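You operate a simulated robot arm through the tools that you are given. There is no shell and no other tool. Be economical: measure what you need, move in short steps, check, and stop when the job is done.

You run a simulated robot arm. Do the job below in one go: nothing can be reset, and whatever is moved stays where it is left.

JOB
Shut and bolt the shop door and show CLOSED on the sign.
Fine: turn the orange bar up before you shut the door.

Only the result counts: the job must be done as asked and must still hold three seconds after the hand-in. Knocking over, shifting, dropping, spilling or breaking anything else fails it.

ROBOT AND FRAMES
A 6-joint arm with a two-finger parallel gripper on a trunk, on a base that drives. Base frame: it is fixed to the floor where the robot stands at the start and does not move with it; the origin is under the middle of the robot, x ahead of it, y to its left, z up. Units: cm, rad, N and s.
With the tool pointing down near the work surface it reaches from about 10 to 72 cm from the robot's upright axis, wherever it stands. Its first joint turns from -2.897 to 2.897 rad. Places, roughly: door bolt [70, 80, 120]; orange bar [50, -10, 70]; shop door [90, -10, 100]; slide of the door sign [60, 100, 120]. Payload 3.91 kg.
The TCP is the grasp point between the finger pads, 3 cm short of the fingertips. In the tool frame z runs along the fingers and y along their closing line. The gripper opens to 11 cm. The fingers are 2 cm wide and 1 cm thick; the gripper's body (4.8 by 11.2 cm) begins 5.5 cm behind the TCP.
Orientation is told as [roll, pitch, yaw] about the base's x, y, z axes, in that order, counted from this pose: with the fingers straight down and closing along the base's y, the tool's x points along the base's -x, its y along +y and its z along -z.

CONTROLS
- The arm moves only by the tool move_arm. Its argument "commands" is a list of rows, each an object of numbers (a shift or turn left out is 0, a gripper value left out holds the last): "tx", "ty", "tz": the shift along the tool's x, y, z in cm; "ax", "ay", "az": the turn, a rotation vector about the tool's x, y, z in rad; "claw": the finger opening in cm, from 0 to 11. In form: [{"tx": .., "ty": .., "tz": .., "ax": .., "ay": .., "az": .., "claw": ..}, ...]. A call has 1 to 8 rows; each row shifts and turns the commanded pose from where the row before left it, along the tool's axes as they then stand. A row lasts 0.2 s, in which the tool goes at most 5 cm and 0.15 rad; a call with a longer step from one row to the next is refused whole, and so is a gripper value outside its range. A pose out of reach is approached as far as the arm can. The call stops where the force on the tool passes 70 N (or 10 N more than at its start, if that is more) or the arm is blocked; 0.2 s more then pass. The fingers move at their own pace (about 4.5 cm/s each) and stop on an object; they squeeze with about 25 N. The grip force told is the motor's: it shows also when the fingers shut on nothing. Time passes only in rows, and 0.2 s behind the last, so rows that do not move let the fingers close. It gives the time, the measured TCP pose, the force on the tool (base axes), the opening and the grip force at its end, in the units of the frame above (readings bear some noise), with the torque about the TCP (base axes, N m) and any sound that the robot's microphone picked up.
- Cameras (640 x 400 px; columns grow to the right, rows downward): "scene" is now at [2.5, 19.12, 156.47]; the picture's right is [0.29, -0.96, 0.00], its down [-0.70, -0.21, -0.68] and it looks along [0.65, 0.20, -0.73] (base axes); focal length 272 px, centre (320, 200). "wrist" rides on the gripper at [7.1, 2.2, -10.7] in the tool frame; the picture's right is [-0.29, 0.96, 0.00], its down [-0.76, -0.23, -0.61] and it looks along [-0.58, -0.18, 0.79] (tool axes); focal length 243 px, centre (320, 200). There is no depth. A picture from a camera that has moved, and an enlarged one, comes with that camera's place and axes in the base frame and with its lens. The place of the scene camera against the robot may be out by one fixed shift of up to 2.5 cm in any direction.
- snapshot(camera): a new picture of that camera. No time passes.
- lift_body(by): slides the trunk up (or, below 0, down) by that many cm; the arm and the scene camera ride with it, the base frame stays. It gives what a move gives, with no picture.
- steer(legs): drives the robot by 1 to 6 legs, each [ahead, left, turn to the left] in cm, cm and rad, along the robot's own axes; the way and the turn of a leg run together, so that a leg with both is an arc; at most 150 cm and 3.142 rad a leg. The arm and the cameras ride along, it lands a little off, and it stops where it bumps. It gives what a move gives.
- pan_tilt(pan, tilt): turns the head with the scene camera to pan (to the left, within 1.501 rad either way) and tilt (down, from -0.506 to 1.204), counted from straight ahead of the robot. It gives what a move gives.
- inspect(camera, box): a new picture of the part [left, top, right, bottom] of that camera's present view, enlarged. No time passes.
- hand_in(): hands the job in; it is judged then, once.

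Go step by step. Nothing tells you exact positions but the pictures and the camera data: compare them with the known pose of the tool, close in by small moves and look again before you grip or let go. The budget is 120 turns and 78 pictures, counting those below and the enlarged ones. Unless the task says otherwise, let go and move clear before handing in, and close with one line.

The tools are called as name(argument=value, ...) on one line, values as JSON. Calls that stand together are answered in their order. move_arm: Moves the arm, as the interface text tells. Its arguments: {"type":"object","properties":{"commands":{"type":"array","items":{"type":"object","properties":{"tx":{"type":"number"},"ty":{"type":"number"},"tz":{"type":"number"},"ax":{"type":"number"},"ay":{"type":"number"},"az":{"type":"number"},"claw":{"type":"number"}}}}},"required":["commands"]} The other tools are called the same way: lift_body (by) slides the trunk up or down; steer (legs) drives the base; pan_tilt (pan, tilt) turns the head that bears the scene camera; snapshot (camera) takes a picture; inspect (camera, box) takes an enlarged picture of a part of a camera's view; hand_in () hands the job in.

At the start:

```text
t: 0.0
tcp_pos: [24.9, 20.82, 135.95]
ee_rot: [0.0, -0.001, 0.001]
force: [1.8, -0.6, 0.1]
moment: [-0.03, 0.0, -0.01]
gripper_width: 11.01
gripper_force: 0.1
trunk travel left (down, up): [-52.5, 6.5]
robot x, y, heading: [-0.1, -0.26, -0.001]
head pan, tilt: [0.297, 0.82]
```

scene: 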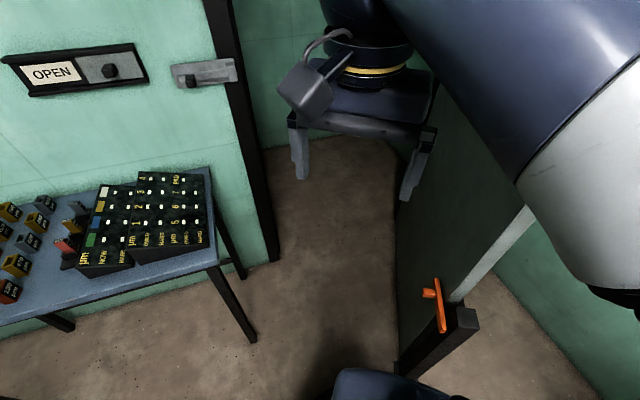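
wrist: 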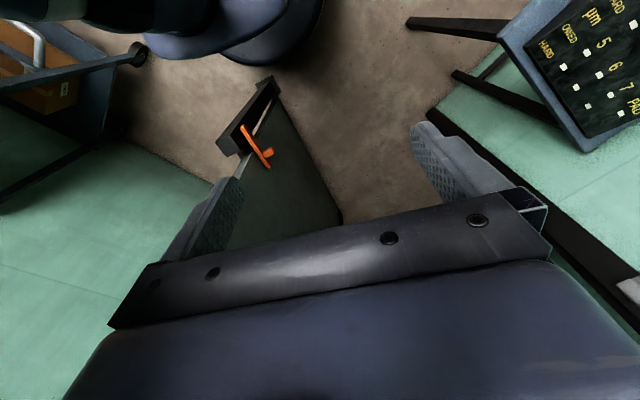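

I see the sign with its slide and the bolt on the wall at left, and the open door with the orange bar on its edge at right. I look closer at each part first.

inspect(camera="scene", box=[380, 250, 540, 350])

inspect(camera="scene", box=[0, 20, 256, 180])

inspect(camera="wrist", box=[180, 60, 340, 160])

```text
4.00 times, centred on (460, 300) of scene
camera zoom: at [2.5, 19.12, 156.47], right [0.29, -0.96, 0.0], down [-0.7, -0.21, -0.68], along [0.65, 0.2, -0.73], focal length 1089 px, centre (-240, -200)
```

zoom: 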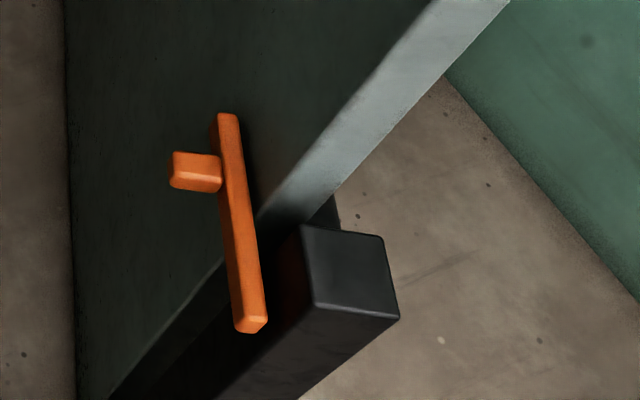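

```text
2.50 times, centred on (128, 100) of scene
camera zoom: at [2.5, 19.12, 156.47], right [0.29, -0.96, 0.0], down [-0.7, -0.21, -0.68], along [0.65, 0.2, -0.73], focal length 681 px, centre (800, 450)
```

zoom: 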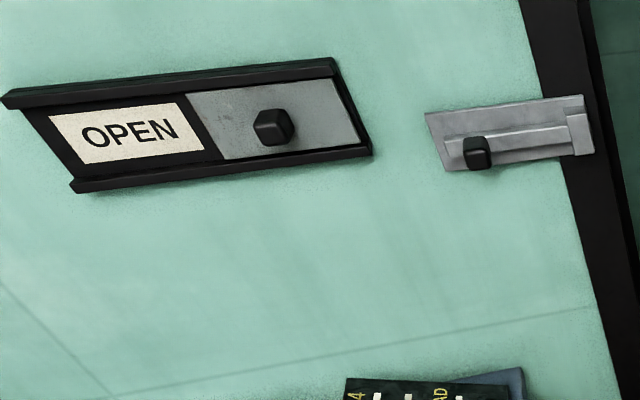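

```text
4.00 times, centred on (260, 110) of wrist
camera zoom: at [17.86, 22.98, 146.68], right [0.29, 0.96, 0.0], down [0.76, -0.23, 0.61], along [0.58, -0.18, -0.79], focal length 970 px, centre (560, 560)
```

zoom: 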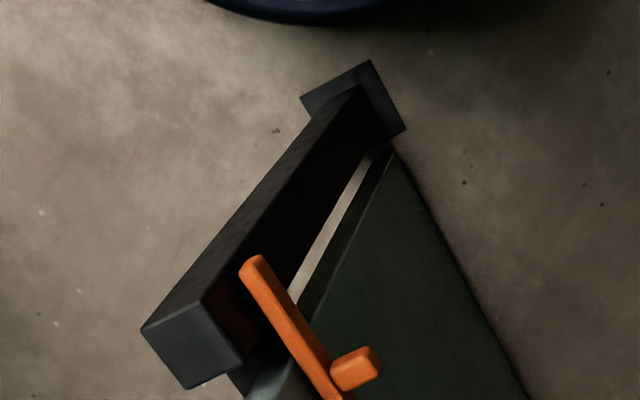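

The orange bar sits on the door's face near its free edge and reaches over a dark floor post. I need an overview of the door and its hinge.

pan_tilt(pan=-0.1, tilt=0.45)

snapshot(camera="scene")

pan_tilt(pan=0.7, tilt=0.45)

snapshot(camera="scene")

```text
t: 0.9
tcp_pos: [25.03, 20.86, 135.88]
ee_rot: [0.0, 0.0, 0.0]
force: [-0.2, 0.0, 0.5]
moment: [-0.01, 0.01, -0.02]
gripper_width: 11.01
gripper_force: 0.1
trunk travel left (down, up): [-52.5, 6.5]
robot x, y, heading: [0.11, -0.13, 0.001]
head pan, tilt: [-0.099, 0.45]
```

```text
72 pictures are left
camera scene: at [4.02, 15.88, 159.67], right [-0.1, -1.0, 0.0], down [-0.43, 0.04, -0.9], along [0.9, -0.09, -0.44], focal length 272 px, centre (320, 200)
```

scene: 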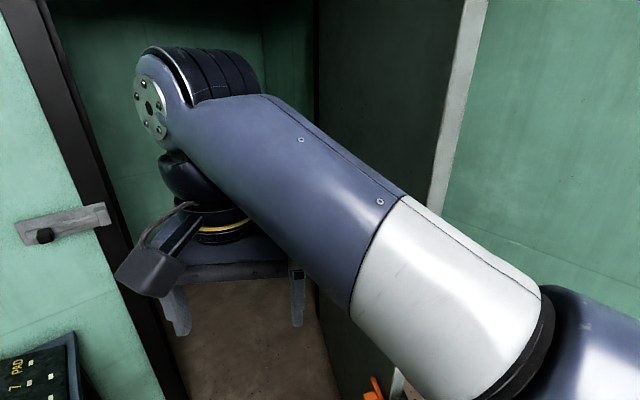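

```text
t: 2.0
tcp_pos: [24.95, 20.78, 135.94]
ee_rot: [0.0, 0.001, 0.001]
force: [0.3, 0.6, 0.0]
moment: [-0.02, 0.0, -0.01]
gripper_width: 11.0
gripper_force: 0.1
trunk travel left (down, up): [-52.5, 6.5]
robot x, y, heading: [0.24, 0.12, -0.002]
head pan, tilt: [0.7, 0.45]
```

```text
71 pictures are left
camera scene: at [1.91, 22.7, 159.67], right [0.64, -0.77, 0.0], down [-0.33, -0.28, -0.9], along [0.69, 0.58, -0.44], focal length 272 px, centre (320, 200)
```

scene: 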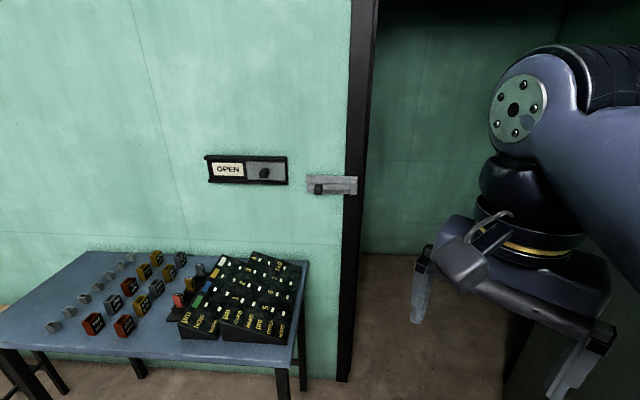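

The "chair" is just my own gripper; the doorway lies right of the bolt's jamb and the door stands open toward me. I lower the trunk to see the bar from nearer.

lift_body(by=-30)

pan_tilt(pan=-0.25, tilt=0.9)

snapshot(camera="scene")

snapshot(camera="wrist")

```text
t: 5.0
tcp_pos: [24.8, 20.95, 105.88]
ee_rot: [-0.001, -0.001, 0.0]
force: [-0.3, 0.1, -0.3]
moment: [0.02, 0.02, -0.01]
gripper_width: 11.0
gripper_force: 0.2
trunk travel left (down, up): [-22.5, 36.5]
robot x, y, heading: [0.57, 0.09, 0.003]
head pan, tilt: [0.7, 0.45]
```

```text
t: 6.2
tcp_pos: [24.98, 20.97, 105.96]
ee_rot: [0.0, -0.002, 0.001]
force: [0.8, 0.0, -0.6]
moment: [0.04, 0.02, 0.0]
gripper_width: 11.0
gripper_force: 0.0
trunk travel left (down, up): [-22.5, 36.5]
robot x, y, heading: [0.06, 0.24, 0.0]
head pan, tilt: [-0.25, 0.901]
```

```text
70 pictures are left
camera scene: at [2.2, 14.93, 125.84], right [-0.25, -0.97, 0.0], down [-0.76, 0.19, -0.62], along [0.6, -0.15, -0.78], focal length 272 px, centre (320, 200)
```

scene: 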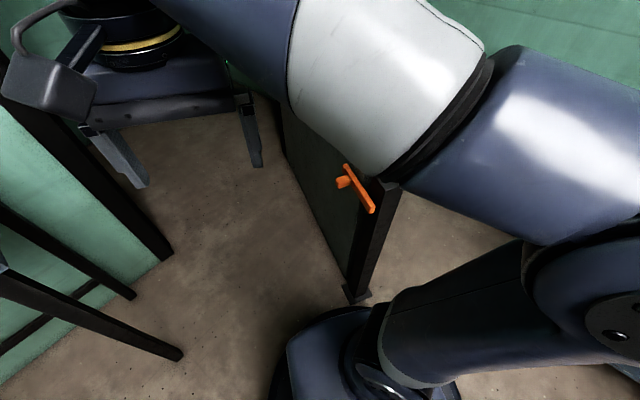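

```text
69 pictures are left
camera wrist: at [17.86, 22.98, 116.68], right [0.29, 0.96, 0.0], down [0.76, -0.23, 0.61], along [0.58, -0.18, -0.79], focal length 243 px, centre (320, 200)
```

wrist: 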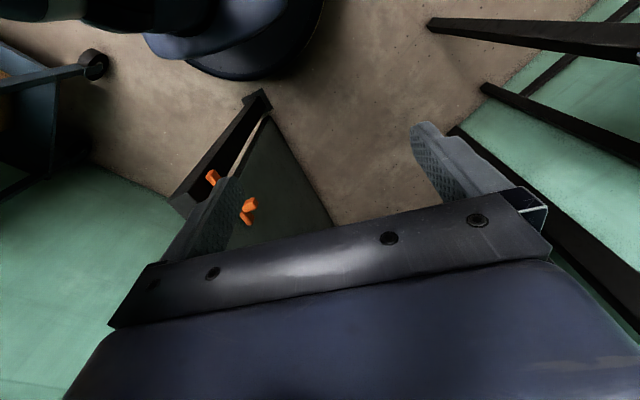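

Triangulating the wrist views, the bar's knob is near (49.5, -5.7, 69), its free end near (38.7, -10.4, 68), and the post near (43, -17). I look closer at how they meet.

inspect(camera="scene", box=[310, 150, 422, 220])

inspect(camera="wrist", box=[150, 80, 342, 200])

```text
5.71 times, centred on (366, 185) of scene
camera zoom: at [2.2, 14.93, 125.84], right [-0.25, -0.97, 0.0], down [-0.76, 0.19, -0.62], along [0.6, -0.15, -0.78], focal length 1556 px, centre (57, 286)
```

zoom: 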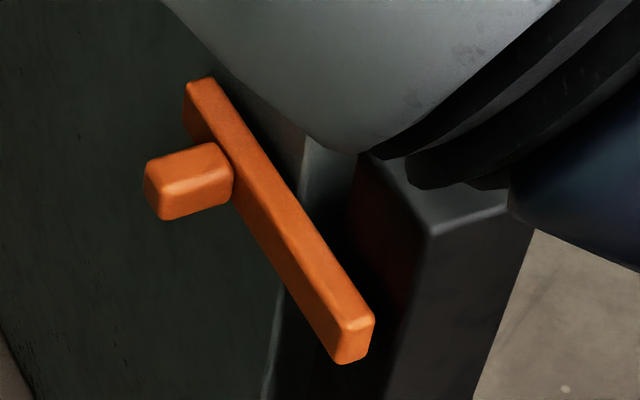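

```text
3.33 times, centred on (246, 140) of wrist
camera zoom: at [17.86, 22.98, 116.68], right [0.29, 0.96, 0.0], down [0.76, -0.23, 0.61], along [0.58, -0.18, -0.79], focal length 809 px, centre (567, 400)
```

zoom: 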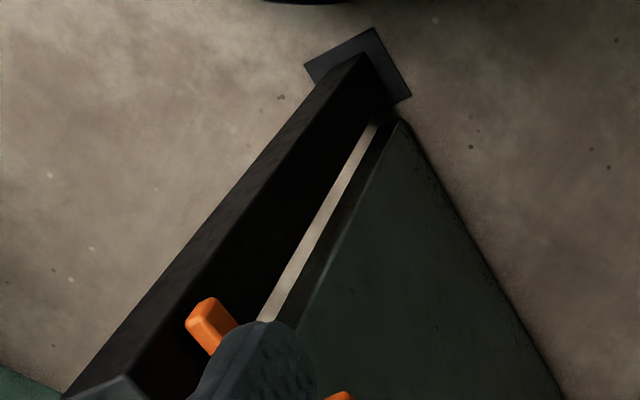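

The bar looks pivoted on the post and lies across the door's face, with a knob as handle; turning it up frees the door. I turn the tool so it points toward the door (−y) with the fingers closing vertically.

move_arm(commands=[{"ax": 0.15}, {"ax": 0.15}, {"ax": 0.15}, {"ax": 0.15}, {"ax": 0.15}, {"ax": 0.15}, {"ax": 0.15}, {"ax": 0.15}])

move_arm(commands=[{"ax": 0.15}, {"ax": 0.15}, {"ax": 0.0708}, {"ay": -0.13, "claw": 6}])

snapshot(camera="wrist")

snapshot(camera="scene")

```text
t: 8.0
tcp_pos: [29.86, 14.11, 83.17]
ee_rot: [-1.197, 0.0, 0.001]
force: [-0.4, 0.1, 0.9]
moment: [-0.03, 0.0, 0.03]
gripper_width: 10.98
gripper_force: 0.1
out of reach, approached as far as the arm can: row 1, 2, 3, 4, 5, 6, 7, 8
trunk travel left (down, up): [-22.5, 36.5]
robot x, y, heading: [0.07, -0.32, -0.001]
head pan, tilt: [-0.25, 0.901]
```

```text
t: 9.0
tcp_pos: [30.38, 9.3, 77.54]
ee_rot: [-1.571, -0.001, 0.133]
force: [1.2, -0.6, 0.5]
moment: [-0.01, 0.0, 0.0]
gripper_width: 7.54
gripper_force: 0.1
out of reach, approached as far as the arm can: row 1, 2, 3
trunk travel left (down, up): [-22.5, 36.5]
robot x, y, heading: [0.21, -0.05, -0.001]
head pan, tilt: [-0.25, 0.901]
```

```text
66 pictures are left
camera wrist: at [21.96, 18.94, 75.48], right [0.29, 0.04, -0.96], down [0.67, 0.7, 0.23], along [0.68, -0.71, 0.18], focal length 243 px, centre (320, 200)
```

wrist: 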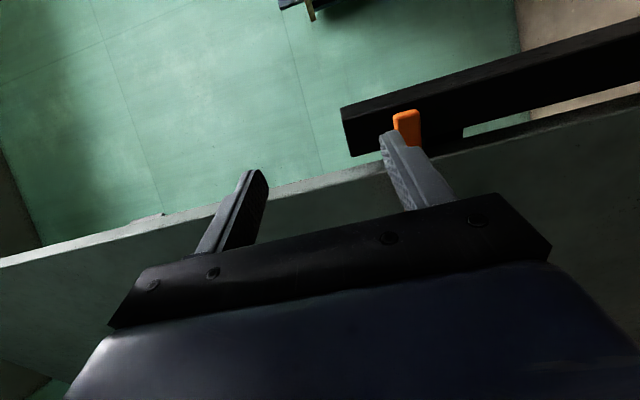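

```text
65 pictures are left
camera scene: at [2.22, 14.92, 125.84], right [-0.25, -0.97, 0.0], down [-0.76, 0.19, -0.62], along [0.6, -0.15, -0.78], focal length 272 px, centre (320, 200)
```

scene: 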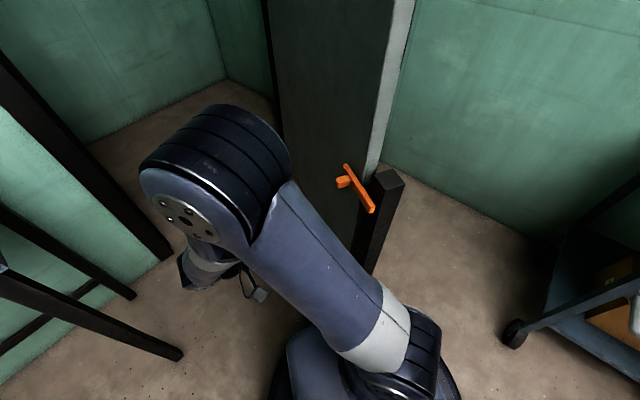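

The tool now points at the door's face; I move toward a standoff point in front of the knob.

move_arm(commands=[{"tx": -3.4, "ty": 1.7, "tz": 0.5}, {"tx": -3.4, "ty": 1.7, "tz": 0.5}, {"tx": -3.4, "ty": 1.7, "tz": 0.5}, {"tx": -3.4, "ty": 1.7, "tz": 0.5}, {"tx": -3.4, "ty": 1.7, "tz": 0.5}])

snapshot(camera="wrist")

snapshot(camera="scene")

```text
t: 10.2
tcp_pos: [47.48, 9.0, 69.01]
ee_rot: [-1.57, 0.0, 0.13]
force: [-0.4, -0.9, 0.7]
moment: [0.0, 0.04, 0.0]
gripper_width: 6.0
gripper_force: 0.1
trunk travel left (down, up): [-22.5, 36.5]
robot x, y, heading: [0.08, 0.33, 0.003]
head pan, tilt: [-0.25, 0.901]
```

```text
64 pictures are left
camera wrist: at [39.05, 18.63, 66.92], right [0.29, 0.04, -0.96], down [0.67, 0.7, 0.23], along [0.68, -0.71, 0.18], focal length 243 px, centre (320, 200)
```

wrist: 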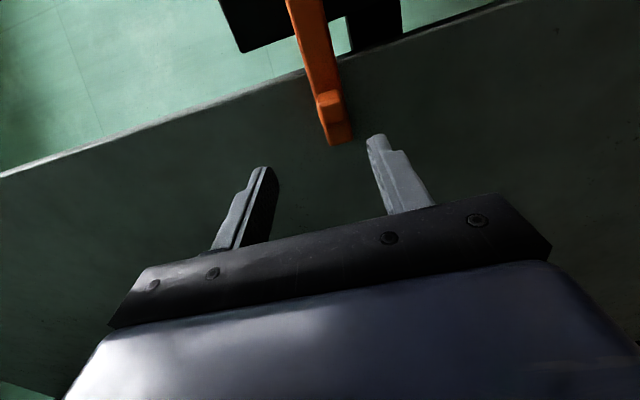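

```text
63 pictures are left
camera scene: at [2.16, 14.92, 125.84], right [-0.25, -0.97, 0.0], down [-0.76, 0.19, -0.62], along [0.6, -0.15, -0.78], focal length 272 px, centre (320, 200)
```

scene: 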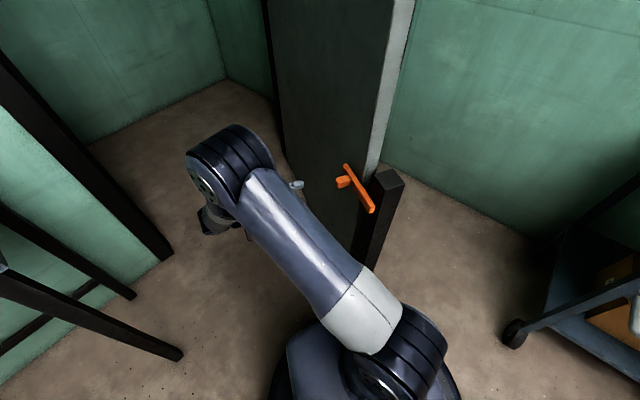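

The wrist camera confirms the knob tip at about (49.6, -5.7, 68.4). I slip the open fingers over and under the knob.

move_arm(commands=[{"tx": -0.3, "ty": 0.6, "tz": 3.5}, {"tz": 3.7}, {"tz": 3.7}, {"tz": 3.4}])

snapshot(camera="wrist")

inspect(camera="scene", box=[264, 130, 424, 230])

```text
t: 11.2
tcp_pos: [49.68, -5.28, 68.58]
ee_rot: [-1.571, -0.002, 0.131]
force: [0.2, -0.6, -0.2]
moment: [-0.03, -0.01, 0.02]
gripper_width: 5.99
gripper_force: 0.1
trunk travel left (down, up): [-22.5, 36.5]
robot x, y, heading: [0.23, 0.12, -0.001]
head pan, tilt: [-0.25, 0.901]
```

```text
62 pictures are left
camera wrist: at [41.25, 4.56, 66.36], right [0.29, 0.04, -0.96], down [0.67, 0.7, 0.23], along [0.68, -0.71, 0.18], focal length 243 px, centre (320, 200)
```

wrist: 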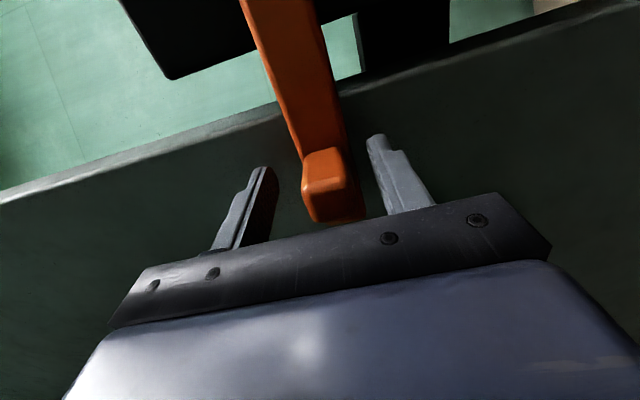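

```text
4.00 times, centred on (344, 180) of scene
camera zoom: at [2.19, 14.96, 125.84], right [-0.25, -0.97, 0.0], down [-0.76, 0.19, -0.62], along [0.6, -0.15, -0.78], focal length 1089 px, centre (224, 280)
```

zoom: 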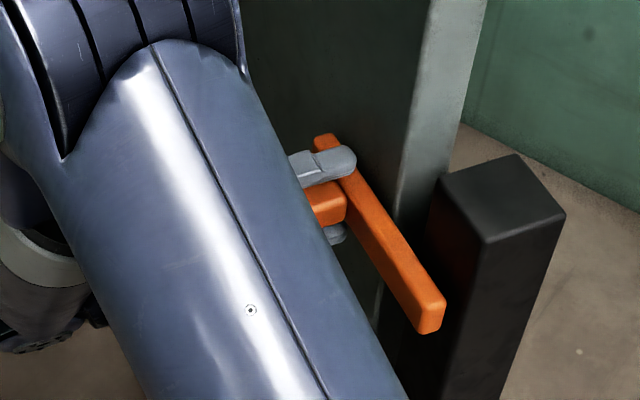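

The knob sits between the fingers. I push up gently to see which way the bar turns.

move_arm(commands=[{"ty": -1}, {"ty": -1}, {"ty": -1}, {"ty": -0.7}])

inspect(camera="scene", box=[264, 130, 424, 230])

snapshot(camera="wrist")

```text
t: 12.2
tcp_pos: [49.59, -5.02, 72.25]
ee_rot: [-1.569, 0.001, 0.13]
force: [0.1, -1.1, -1.1]
moment: [0.01, -0.04, -0.01]
gripper_width: 6.06
gripper_force: 0.8
trunk travel left (down, up): [-22.5, 36.5]
robot x, y, heading: [-0.04, -0.07, 0.001]
head pan, tilt: [-0.25, 0.901]
```

```text
4.00 times, centred on (344, 180) of scene
camera zoom: at [2.22, 14.92, 125.84], right [-0.25, -0.97, 0.0], down [-0.76, 0.19, -0.62], along [0.6, -0.15, -0.78], focal length 1089 px, centre (224, 280)
```

zoom: 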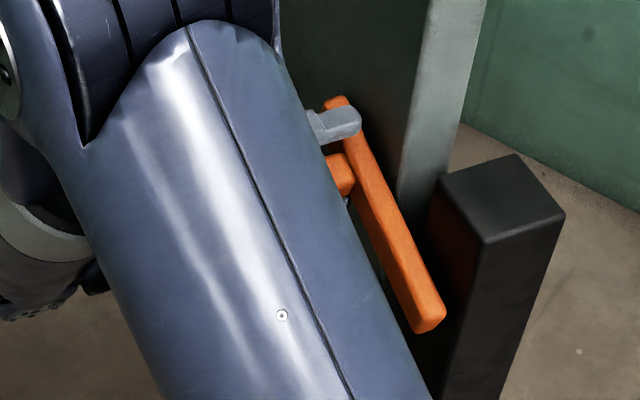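

```text
59 pictures are left
camera wrist: at [41.16, 4.57, 70.07], right [0.29, 0.04, -0.96], down [0.67, 0.7, 0.23], along [0.68, -0.71, 0.18], focal length 243 px, centre (320, 200)
```

wrist: 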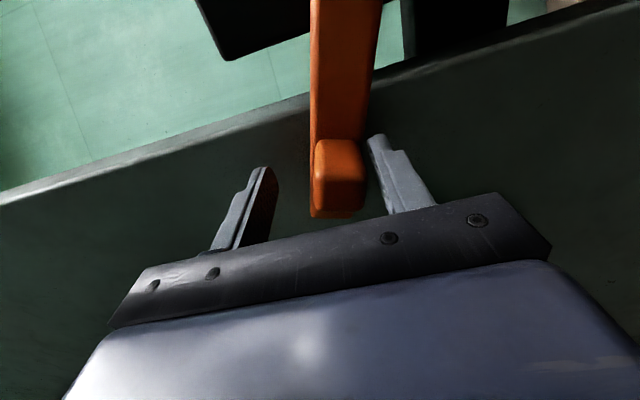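

The bar pivots on the post and moves freely, so I follow the arc upward, turning the tool with it.

move_arm(commands=[{"tx": 0.4, "ty": -1.3, "az": 0.15}, {"tx": 0.3, "ty": -1.35, "az": 0.15}, {"tx": 0.3, "ty": -1.35, "az": 0.15}, {"tx": 0.3, "ty": -1.35, "az": 0.15}])

inspect(camera="scene", box=[264, 100, 456, 220])

snapshot(camera="wrist")

```text
t: 13.2
tcp_pos: [47.25, -5.3, 77.12]
ee_rot: [-1.569, -0.603, 0.129]
force: [0.4, -0.5, 0.5]
moment: [0.02, 0.02, -0.01]
gripper_width: 6.02
gripper_force: 0.5
trunk travel left (down, up): [-22.5, 36.5]
robot x, y, heading: [0.22, -0.21, -0.001]
head pan, tilt: [-0.25, 0.901]
```

```text
3.33 times, centred on (360, 160) of scene
camera zoom: at [2.22, 14.92, 125.84], right [-0.25, -0.97, 0.0], down [-0.76, 0.19, -0.62], along [0.6, -0.15, -0.78], focal length 908 px, centre (187, 333)
```

zoom: 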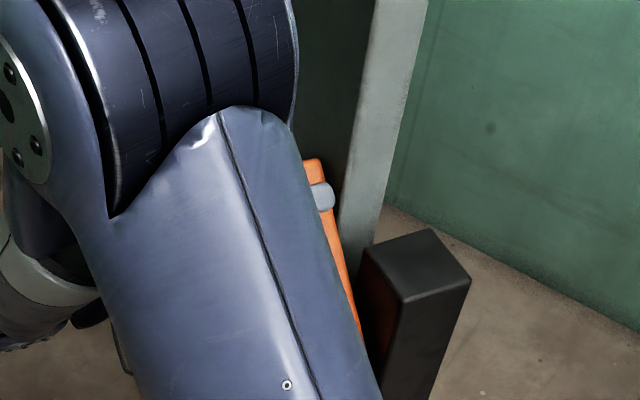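

```text
57 pictures are left
camera wrist: at [41.22, 4.6, 71.31], right [0.77, 0.1, -0.62], down [0.41, 0.67, 0.62], along [0.48, -0.74, 0.47], focal length 243 px, centre (320, 200)
```

wrist: 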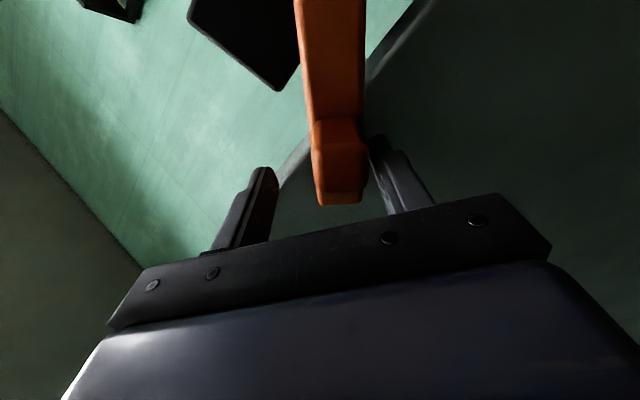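

Following well; continue the arc to upright.

move_arm(commands=[{"tx": 0.15, "ty": -1.35, "az": 0.15}, {"tx": 0.15, "ty": -1.35, "az": 0.15}, {"tx": 0.1, "ty": -1.35, "az": 0.15}, {"tx": 0.1, "ty": -1.35, "az": 0.15}, {"tx": 0.1, "ty": -1.35, "az": 0.15}])

snapshot(camera="wrist")

inspect(camera="scene", box=[264, 100, 456, 220])

```text
t: 14.4
tcp_pos: [41.69, -6.07, 80.67]
ee_rot: [-1.565, -1.353, 0.126]
force: [-0.4, 0.3, -0.8]
moment: [0.0, 0.0, 0.01]
gripper_width: 5.98
gripper_force: 0.0
trunk travel left (down, up): [-22.5, 36.5]
robot x, y, heading: [0.23, 0.08, 0.0]
head pan, tilt: [-0.25, 0.901]
```

```text
56 pictures are left
camera wrist: at [40.87, 4.58, 73.31], right [0.99, 0.13, 0.08], down [-0.14, 0.59, 0.79], along [0.06, -0.79, 0.61], focal length 243 px, centre (320, 200)
```

wrist: 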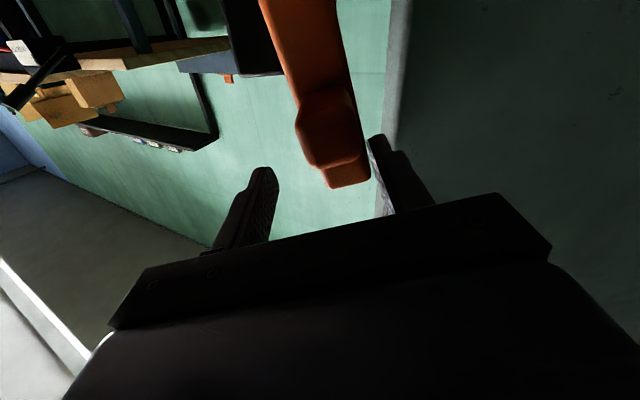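

```text
3.33 times, centred on (360, 160) of scene
camera zoom: at [2.21, 14.92, 125.84], right [-0.25, -0.97, 0.0], down [-0.76, 0.19, -0.62], along [0.6, -0.15, -0.78], focal length 908 px, centre (187, 333)
```

zoom: 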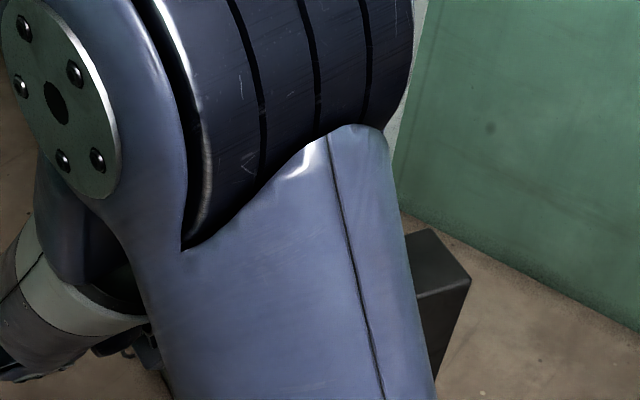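

The bar leans about 0.15 rad short of upright; one or two more small steps.

move_arm(commands=[{"ty": -0.9, "az": 0.08}, {"ty": -0.7, "az": 0.06}])

snapshot(camera="wrist")

```text
t: 15.0
tcp_pos: [40.28, -6.26, 81.02]
ee_rot: [-1.554, -1.49, 0.116]
force: [0.3, -0.5, -0.2]
moment: [0.02, -0.02, -0.02]
gripper_width: 6.01
gripper_force: 0.1
trunk travel left (down, up): [-22.5, 36.5]
robot x, y, heading: [0.06, 0.12, -0.001]
head pan, tilt: [-0.25, 0.901]
```

```text
54 pictures are left
camera wrist: at [40.36, 4.45, 73.7], right [0.97, 0.13, 0.21], down [-0.25, 0.58, 0.78], along [-0.03, -0.8, 0.59], focal length 243 px, centre (320, 200)
```

wrist: 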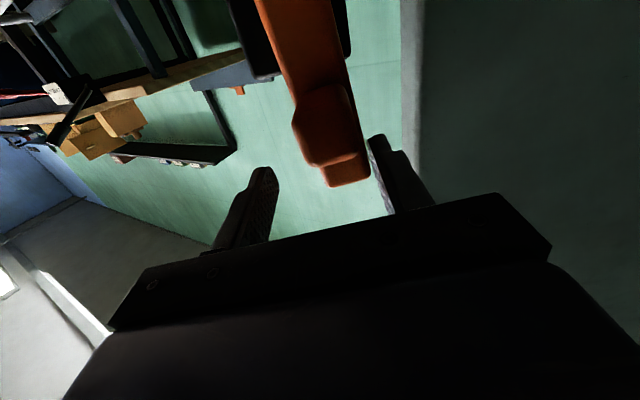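

The bar is now nearly upright. I back the fingers off and check that it stays.

move_arm(commands=[{"ty": -0.4, "az": 0.04}, {"tz": -3}, {"tz": -4}, {"tz": -4}, {"tz": -4}])

snapshot(camera="wrist")

```text
t: 16.2
tcp_pos: [37.77, 8.34, 80.95]
ee_rot: [-1.525, -1.531, 0.084]
force: [0.0, -0.6, 1.0]
moment: [-0.03, 0.0, 0.0]
gripper_width: 5.97
gripper_force: 0.0
trunk travel left (down, up): [-22.5, 36.5]
robot x, y, heading: [0.01, -0.06, 0.003]
head pan, tilt: [-0.25, 0.901]
```

```text
53 pictures are left
camera wrist: at [38.29, 19.23, 73.83], right [0.96, 0.12, 0.25], down [-0.28, 0.58, 0.77], along [-0.05, -0.81, 0.59], focal length 243 px, centre (320, 200)
```

wrist: 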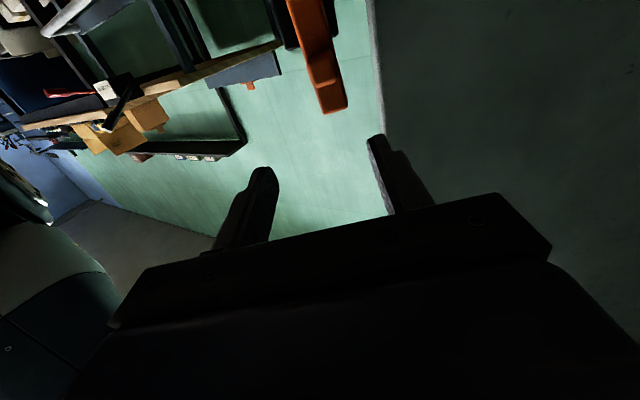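

The bar stays upright. Now I need the door's hinge, thickness and wall line, so I look around.

pan_tilt(pan=0.25, tilt=0.3)

snapshot(camera="scene")

pan_tilt(pan=-0.5, tilt=0.4)

snapshot(camera="scene")

```text
t: 17.2
tcp_pos: [37.87, 8.35, 80.95]
ee_rot: [-1.538, -1.53, 0.095]
force: [0.1, 0.3, 0.4]
moment: [0.0, 0.02, 0.01]
gripper_width: 6.0
gripper_force: 0.0
trunk travel left (down, up): [-22.5, 36.5]
robot x, y, heading: [-0.0, -0.06, -0.002]
head pan, tilt: [0.25, 0.3]
```

```text
52 pictures are left
camera scene: at [3.93, 19.09, 131.06], right [0.25, -0.97, 0.0], down [-0.29, -0.07, -0.95], along [0.93, 0.24, -0.3], focal length 272 px, centre (320, 200)
```

scene: 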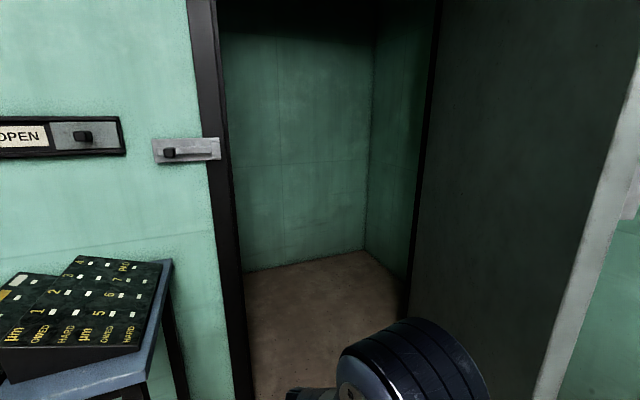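

```text
t: 18.3
tcp_pos: [37.81, 8.3, 81.04]
ee_rot: [-1.538, -1.531, 0.097]
force: [-1.1, -0.4, -0.1]
moment: [0.05, -0.02, -0.05]
gripper_width: 5.99
gripper_force: 0.0
trunk travel left (down, up): [-22.5, 36.5]
robot x, y, heading: [-0.09, -0.03, -0.0]
head pan, tilt: [-0.499, 0.4]
```

```text
51 pictures are left
camera scene: at [3.02, 12.36, 130.14], right [-0.48, -0.88, 0.0], down [-0.34, 0.19, -0.92], along [0.81, -0.44, -0.39], focal length 272 px, centre (320, 200)
```

scene: 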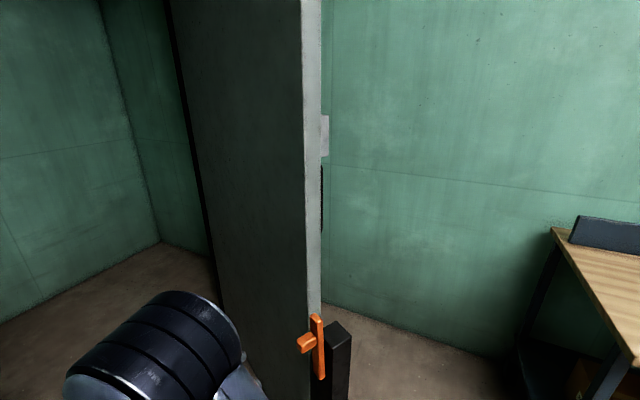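

The free edge is about 4 cm thick. The strike box (z≈121) and a pull handle (z≈102–116) are on its far face, and the hinge is near (156, 2). I'll hook the free edge at z≈96, above the post and bar, so first I raise and turn the tool to point along +x.

move_arm(commands=[{"tx": -4}, {"tx": -4}, {"tx": -4}, {"tx": -4}, {"ax": -0.15}, {"ax": -0.15}, {"ax": -0.15}, {"ax": -0.15}])

move_arm(commands=[{"ax": -0.15}, {"ax": -0.15}, {"ax": -0.15}, {"ax": -0.15}, {"ax": -0.15, "claw": 9}, {"ax": -0.1}])

snapshot(camera="wrist")

snapshot(camera="scene")

```text
t: 20.1
tcp_pos: [41.09, 3.63, 94.28]
ee_rot: [-0.95, -1.527, 0.113]
force: [0.0, 0.7, 0.0]
moment: [0.01, -0.03, -0.03]
gripper_width: 5.99
gripper_force: 0.1
out of reach, approached as far as the arm can: row 1, 2, 3, 4
trunk travel left (down, up): [-22.5, 36.5]
robot x, y, heading: [-0.31, 0.49, -0.002]
head pan, tilt: [-0.499, 0.4]
```

```text
t: 21.5
tcp_pos: [41.14, 5.4, 92.44]
ee_rot: [-0.17, -1.461, 0.226]
force: [1.6, 1.2, 1.0]
moment: [-0.04, 0.12, -0.15]
gripper_width: 9.0
gripper_force: 0.1
trunk travel left (down, up): [-22.5, 36.5]
robot x, y, heading: [0.02, 0.08, 0.001]
head pan, tilt: [-0.499, 0.4]
```

```text
50 pictures are left
camera wrist: at [29.61, 6.76, 86.49], right [-0.02, 0.96, 0.27], down [-0.51, -0.25, 0.82], along [0.86, -0.12, 0.5], focal length 243 px, centre (320, 200)
```

wrist: 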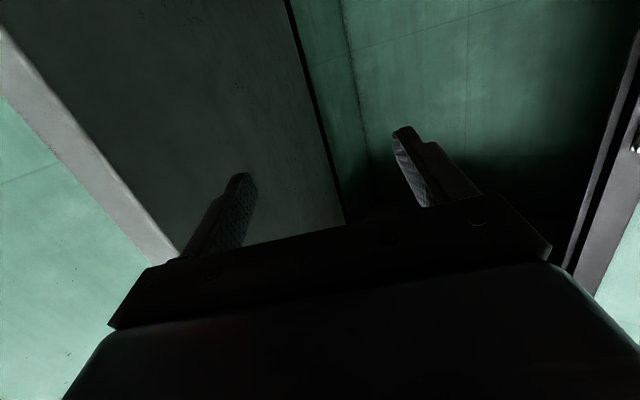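

```text
49 pictures are left
camera scene: at [3.01, 12.35, 130.95], right [-0.48, -0.88, 0.0], down [-0.34, 0.19, -0.92], along [0.81, -0.44, -0.39], focal length 272 px, centre (320, 200)
```

scene: 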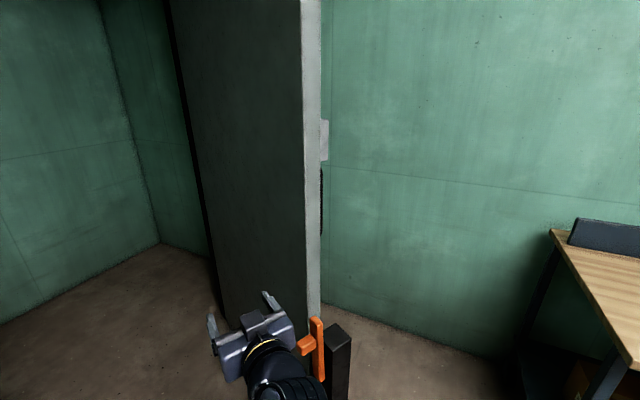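

The tool points along +x. I raise it, back off slightly, shift to line up with the door's edge and look before inserting.

move_arm(commands=[{"tx": -4.5, "tz": -1}, {"tx": -1, "tz": -2}, {"ty": -4}, {"ty": -4}, {"ty": -4}, {"ty": -4}, {"ty": -3.2}])

snapshot(camera="wrist")

snapshot(camera="scene")

```text
t: 22.1
tcp_pos: [41.92, 4.39, 91.13]
ee_rot: [-0.229, -1.302, 0.234]
force: [-0.3, -0.1, 0.2]
moment: [0.01, 0.07, 0.01]
gripper_width: 9.01
gripper_force: 0.2
trunk travel left (down, up): [-22.5, 36.5]
robot x, y, heading: [0.1, 0.01, -0.001]
head pan, tilt: [-0.499, 0.4]
stopped in row 2: the arm was blocked; the commanded pose is now the measured one
```

```text
48 pictures are left
camera wrist: at [29.65, 6.09, 86.97], right [0.06, 0.97, 0.22], down [-0.39, -0.18, 0.9], along [0.92, -0.14, 0.37], focal length 243 px, centre (320, 200)
```

wrist: 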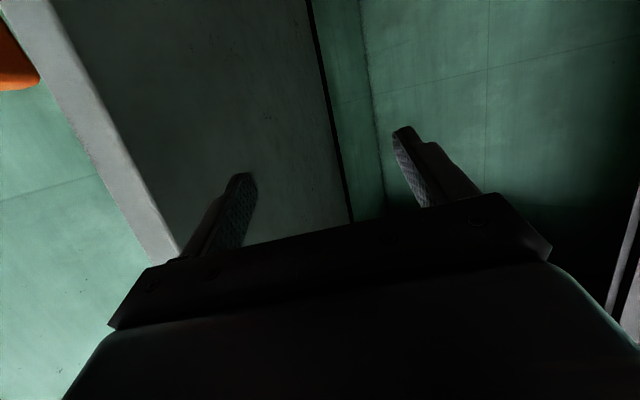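

```text
47 pictures are left
camera scene: at [3.01, 12.35, 130.67], right [-0.48, -0.88, 0.0], down [-0.34, 0.19, -0.92], along [0.81, -0.44, -0.39], focal length 272 px, centre (320, 200)
```

scene: 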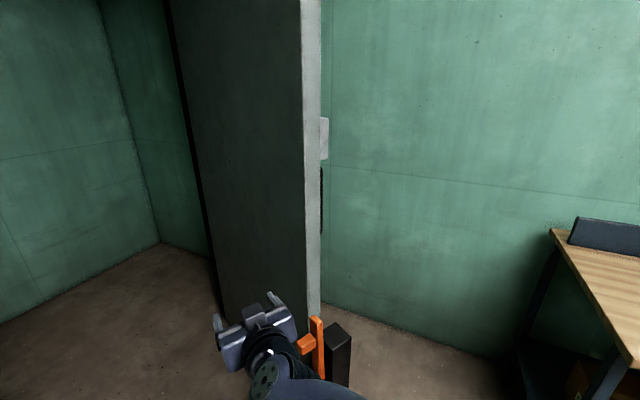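

The arm is too folded at this short distance, so the base should back off some 20 cm first. I check the floor behind on both sides.

pan_tilt(pan=-1.5, tilt=0.7)

snapshot(camera="scene")

pan_tilt(pan=1.5, tilt=0.7)

snapshot(camera="scene")

```text
t: 23.3
tcp_pos: [42.06, 4.4, 90.99]
ee_rot: [-0.232, -1.307, 0.238]
force: [-0.5, 0.7, 0.8]
moment: [-0.01, -0.02, 0.0]
gripper_width: 9.01
gripper_force: 0.1
trunk travel left (down, up): [-22.5, 36.5]
robot x, y, heading: [-0.21, 0.19, 0.001]
head pan, tilt: [-1.499, 0.7]
```

```text
46 pictures are left
camera scene: at [-4.51, 8.31, 127.65], right [-1.0, -0.07, 0.0], down [-0.05, 0.64, -0.77], along [0.06, -0.76, -0.64], focal length 272 px, centre (320, 200)
```

scene: 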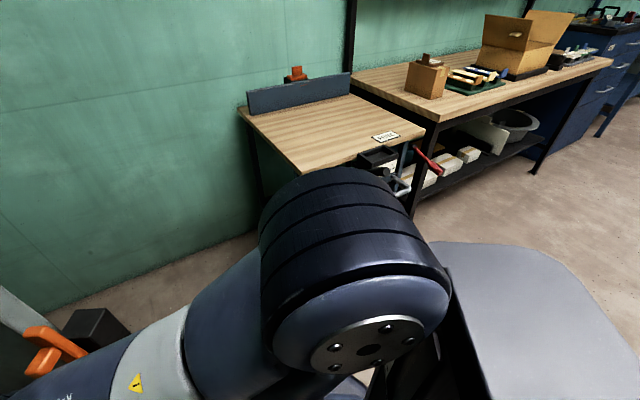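

```text
t: 25.9
tcp_pos: [42.27, 4.44, 90.9]
ee_rot: [-0.229, -1.305, 0.237]
force: [0.5, -0.5, -0.3]
moment: [0.03, 0.01, 0.01]
gripper_width: 9.01
gripper_force: 0.1
trunk travel left (down, up): [-22.5, 36.5]
robot x, y, heading: [0.06, 0.06, 0.001]
head pan, tilt: [1.499, 0.7]
```

```text
45 pictures are left
camera scene: at [-4.51, 25.26, 127.56], right [1.0, -0.07, 0.0], down [-0.05, -0.64, -0.76], along [0.06, 0.76, -0.64], focal length 272 px, centre (320, 200)
```

scene: 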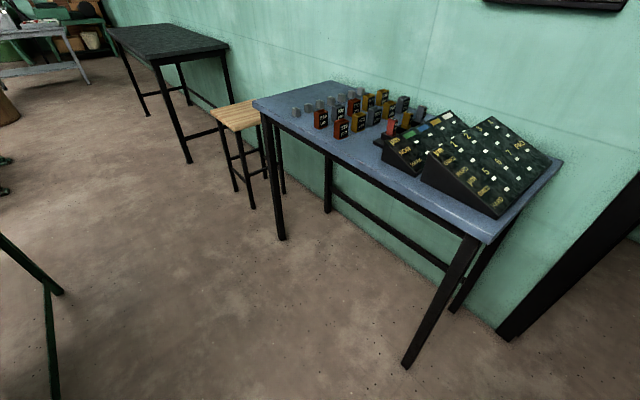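

My forearm is near the upright bar; I check that clearance before moving the base.

pan_tilt(pan=-0.7, tilt=0.85)

snapshot(camera="scene")

```text
t: 28.0
tcp_pos: [42.27, 4.3, 91.34]
ee_rot: [-0.228, -1.315, 0.235]
force: [-0.6, -0.5, -0.7]
moment: [-0.01, 0.0, 0.0]
gripper_width: 9.0
gripper_force: 0.0
trunk travel left (down, up): [-22.5, 36.5]
robot x, y, heading: [-0.43, -0.24, -0.002]
head pan, tilt: [-0.7, 0.85]
```

```text
44 pictures are left
camera scene: at [0.86, 11.75, 126.26], right [-0.64, -0.77, 0.0], down [-0.57, 0.48, -0.66], along [0.51, -0.42, -0.75], focal length 272 px, centre (320, 200)
```

scene: 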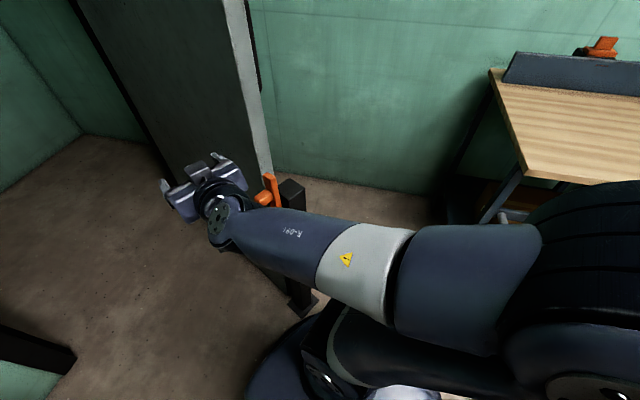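

Clear when moving straight back. I back the base 25 cm.

steer(legs=[[-25, 0, 0]])

move_arm(commands=[{"tx": -3, "tz": 1, "ay": 0.1}, {"tx": -3, "tz": 2}, {"tz": 3}, {"tz": 3}])

snapshot(camera="wrist")

snapshot(camera="scene")

```text
t: 29.8
tcp_pos: [17.2, 4.61, 91.34]
ee_rot: [-0.226, -1.317, 0.241]
force: [0.7, 0.1, 0.0]
moment: [0.04, 0.03, -0.03]
gripper_width: 8.99
gripper_force: 0.0
trunk travel left (down, up): [-22.5, 36.5]
robot x, y, heading: [-24.92, -0.41, 0.012]
head pan, tilt: [-0.7, 0.85]
```

```text
t: 30.8
tcp_pos: [27.53, 5.1, 94.01]
ee_rot: [-0.167, -1.215, 0.173]
force: [-0.4, -0.2, -0.1]
moment: [0.0, 0.0, 0.0]
gripper_width: 9.01
gripper_force: 0.1
trunk travel left (down, up): [-22.5, 36.5]
robot x, y, heading: [-24.98, -0.57, 0.007]
head pan, tilt: [-0.7, 0.85]
```

```text
43 pictures are left
camera wrist: at [14.92, 6.83, 90.88], right [0.08, 0.97, 0.22], down [-0.31, -0.18, 0.93], along [0.95, -0.14, 0.28], focal length 243 px, centre (320, 200)
```

wrist: 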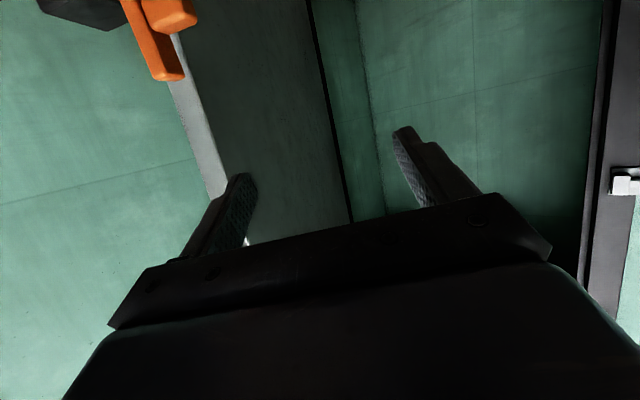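

```text
42 pictures are left
camera scene: at [-24.3, 11.68, 126.18], right [-0.64, -0.77, 0.0], down [-0.58, 0.48, -0.66], along [0.51, -0.42, -0.75], focal length 272 px, centre (320, 200)
```

scene: 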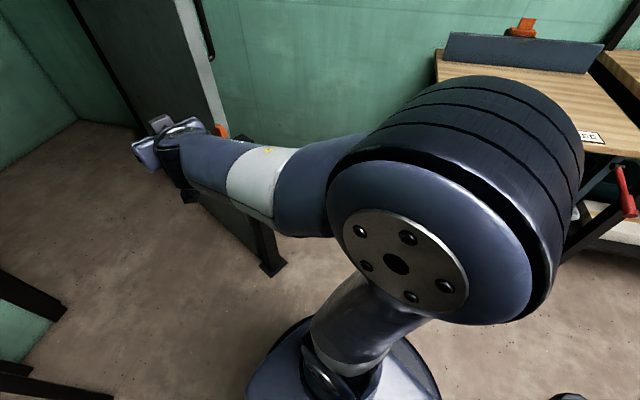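

The arm works well now. I shift sideways to line up with the door's edge.

move_arm(commands=[{"ty": -4, "tx": -1, "tz": -0.4}, {"ty": -4, "tx": -1, "tz": -0.4}, {"ty": -4, "tx": -1, "tz": -0.4}, {"ty": -4}, {"ty": -3}])

snapshot(camera="wrist")

```text
t: 32.0
tcp_pos: [27.66, -12.48, 97.6]
ee_rot: [-0.168, -1.219, 0.177]
force: [0.3, -0.5, -0.8]
moment: [-0.04, 0.05, 0.02]
gripper_width: 9.01
gripper_force: 0.0
out of reach, approached as far as the arm can: row 2
trunk travel left (down, up): [-22.5, 36.5]
robot x, y, heading: [-24.82, 0.08, 0.003]
head pan, tilt: [-0.7, 0.85]
```

```text
41 pictures are left
camera wrist: at [15.08, -10.76, 94.51], right [0.08, 0.97, 0.22], down [-0.31, -0.18, 0.93], along [0.95, -0.14, 0.29], focal length 243 px, centre (320, 200)
```

wrist: 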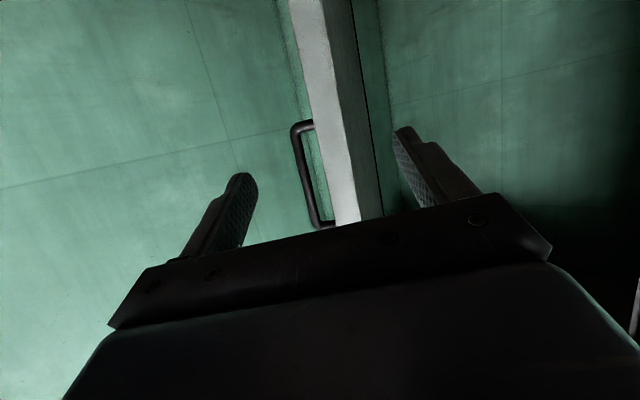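

The wrist view shows the handle (bottom about z 93.5) and the door edge between y≈-13.4 and -9.3. I come in at z≈90, above the bar's top (83.5) and below the handle.

move_arm(commands=[{"tx": 1.18, "ty": 0.8, "tz": 4.13}, {"tx": 1.18, "tz": 4.13}, {"tx": 1.18, "tz": 4.13}])

snapshot(camera="wrist")

snapshot(camera="scene")

```text
t: 32.8
tcp_pos: [38.09, -11.9, 89.81]
ee_rot: [-0.168, -1.218, 0.178]
force: [-0.3, 0.6, 0.4]
moment: [0.03, 0.02, -0.01]
gripper_width: 8.98
gripper_force: 0.1
trunk travel left (down, up): [-22.5, 36.5]
robot x, y, heading: [-25.02, 0.16, 0.007]
head pan, tilt: [-0.7, 0.85]
```

```text
40 pictures are left
camera wrist: at [25.55, -10.23, 86.77], right [0.08, 0.97, 0.22], down [-0.31, -0.18, 0.93], along [0.95, -0.14, 0.28], focal length 243 px, centre (320, 200)
```

wrist: 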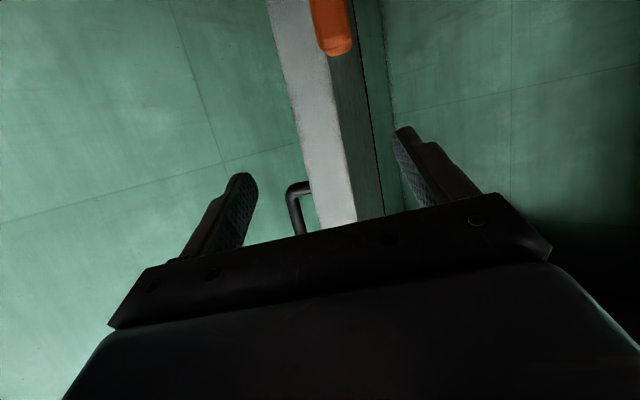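

```text
39 pictures are left
camera scene: at [-24.31, 11.69, 126.23], right [-0.64, -0.77, 0.0], down [-0.58, 0.48, -0.66], along [0.51, -0.42, -0.75], focal length 272 px, centre (320, 200)
```

scene: 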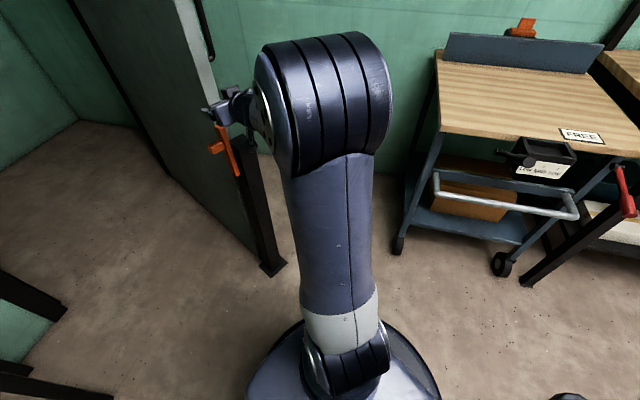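

Aligned: the door edge is between the fingers and the bar's top is below. Insert.

move_arm(commands=[{"tx": -1.0, "tz": 3.2}, {"tx": -1.0, "tz": 3.2}, {"tx": -1.0, "tz": 3.2}, {"tx": -0.3, "tz": 0.9}])

snapshot(camera="wrist")

inspect(camera="scene", box=[150, 50, 310, 150])

```text
t: 33.8
tcp_pos: [49.04, -11.62, 89.46]
ee_rot: [-0.164, -1.216, 0.173]
force: [-0.6, 0.1, -0.1]
moment: [-0.02, 0.01, -0.02]
gripper_width: 8.99
gripper_force: 0.0
trunk travel left (down, up): [-22.5, 36.5]
robot x, y, heading: [-25.1, -0.21, 0.005]
head pan, tilt: [-0.7, 0.85]
```

```text
38 pictures are left
camera wrist: at [36.51, -9.97, 86.31], right [0.08, 0.97, 0.22], down [-0.31, -0.18, 0.93], along [0.95, -0.14, 0.28], focal length 243 px, centre (320, 200)
```

wrist: 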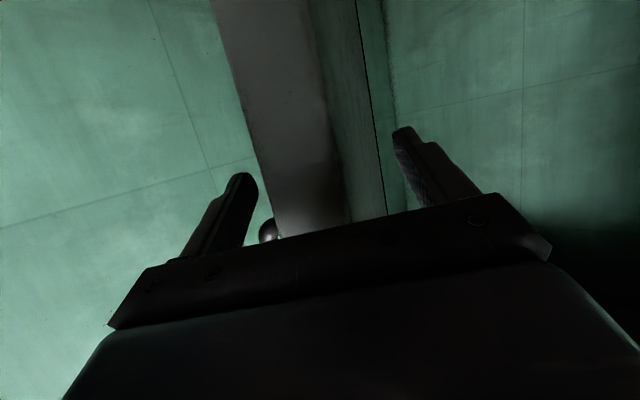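

```text
4.00 times, centred on (230, 100) of scene
camera zoom: at [-24.27, 11.68, 126.23], right [-0.64, -0.77, 0.0], down [-0.58, 0.48, -0.66], along [0.51, -0.42, -0.75], focal length 1089 px, centre (680, 600)
```

zoom: 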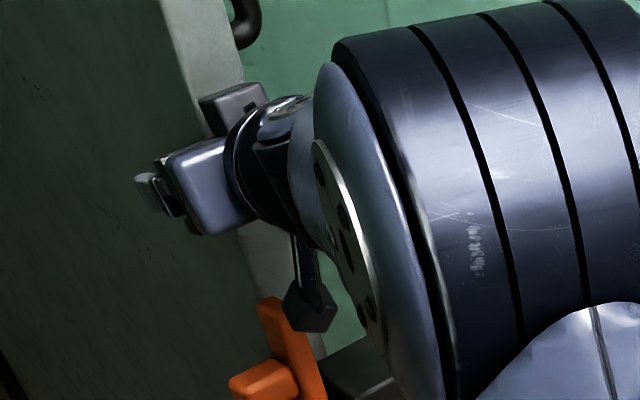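

The fingers straddle the edge with about 2.5 cm overlap. I go a touch deeper and pull toward +y gently to test.

move_arm(commands=[{"tx": -1.15, "tz": 0.85}, {"ty": 2}, {"ty": 2}, {"ty": 2}, {"ty": 2}])

snapshot(camera="scene")

```text
t: 35.0
tcp_pos: [50.03, -3.65, 89.96]
ee_rot: [-0.165, -1.216, 0.174]
force: [-1.2, 0.0, 0.3]
moment: [0.0, 0.0, 0.04]
gripper_width: 9.0
gripper_force: 0.1
trunk travel left (down, up): [-22.5, 36.5]
robot x, y, heading: [-24.77, -0.04, 0.005]
head pan, tilt: [-0.7, 0.85]
```

```text
36 pictures are left
camera scene: at [-24.26, 11.66, 126.23], right [-0.64, -0.77, 0.0], down [-0.58, 0.48, -0.66], along [0.51, -0.42, -0.75], focal length 272 px, centre (320, 200)
```

scene: 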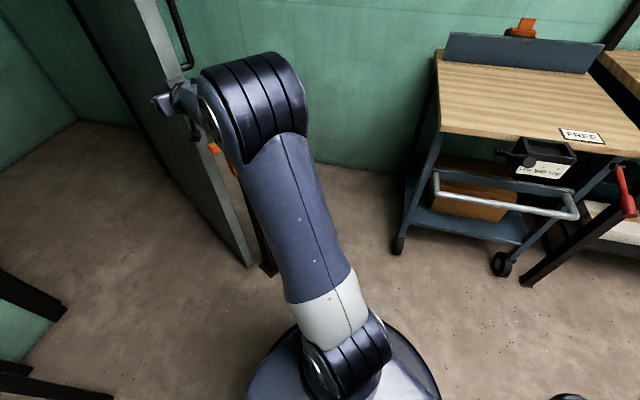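

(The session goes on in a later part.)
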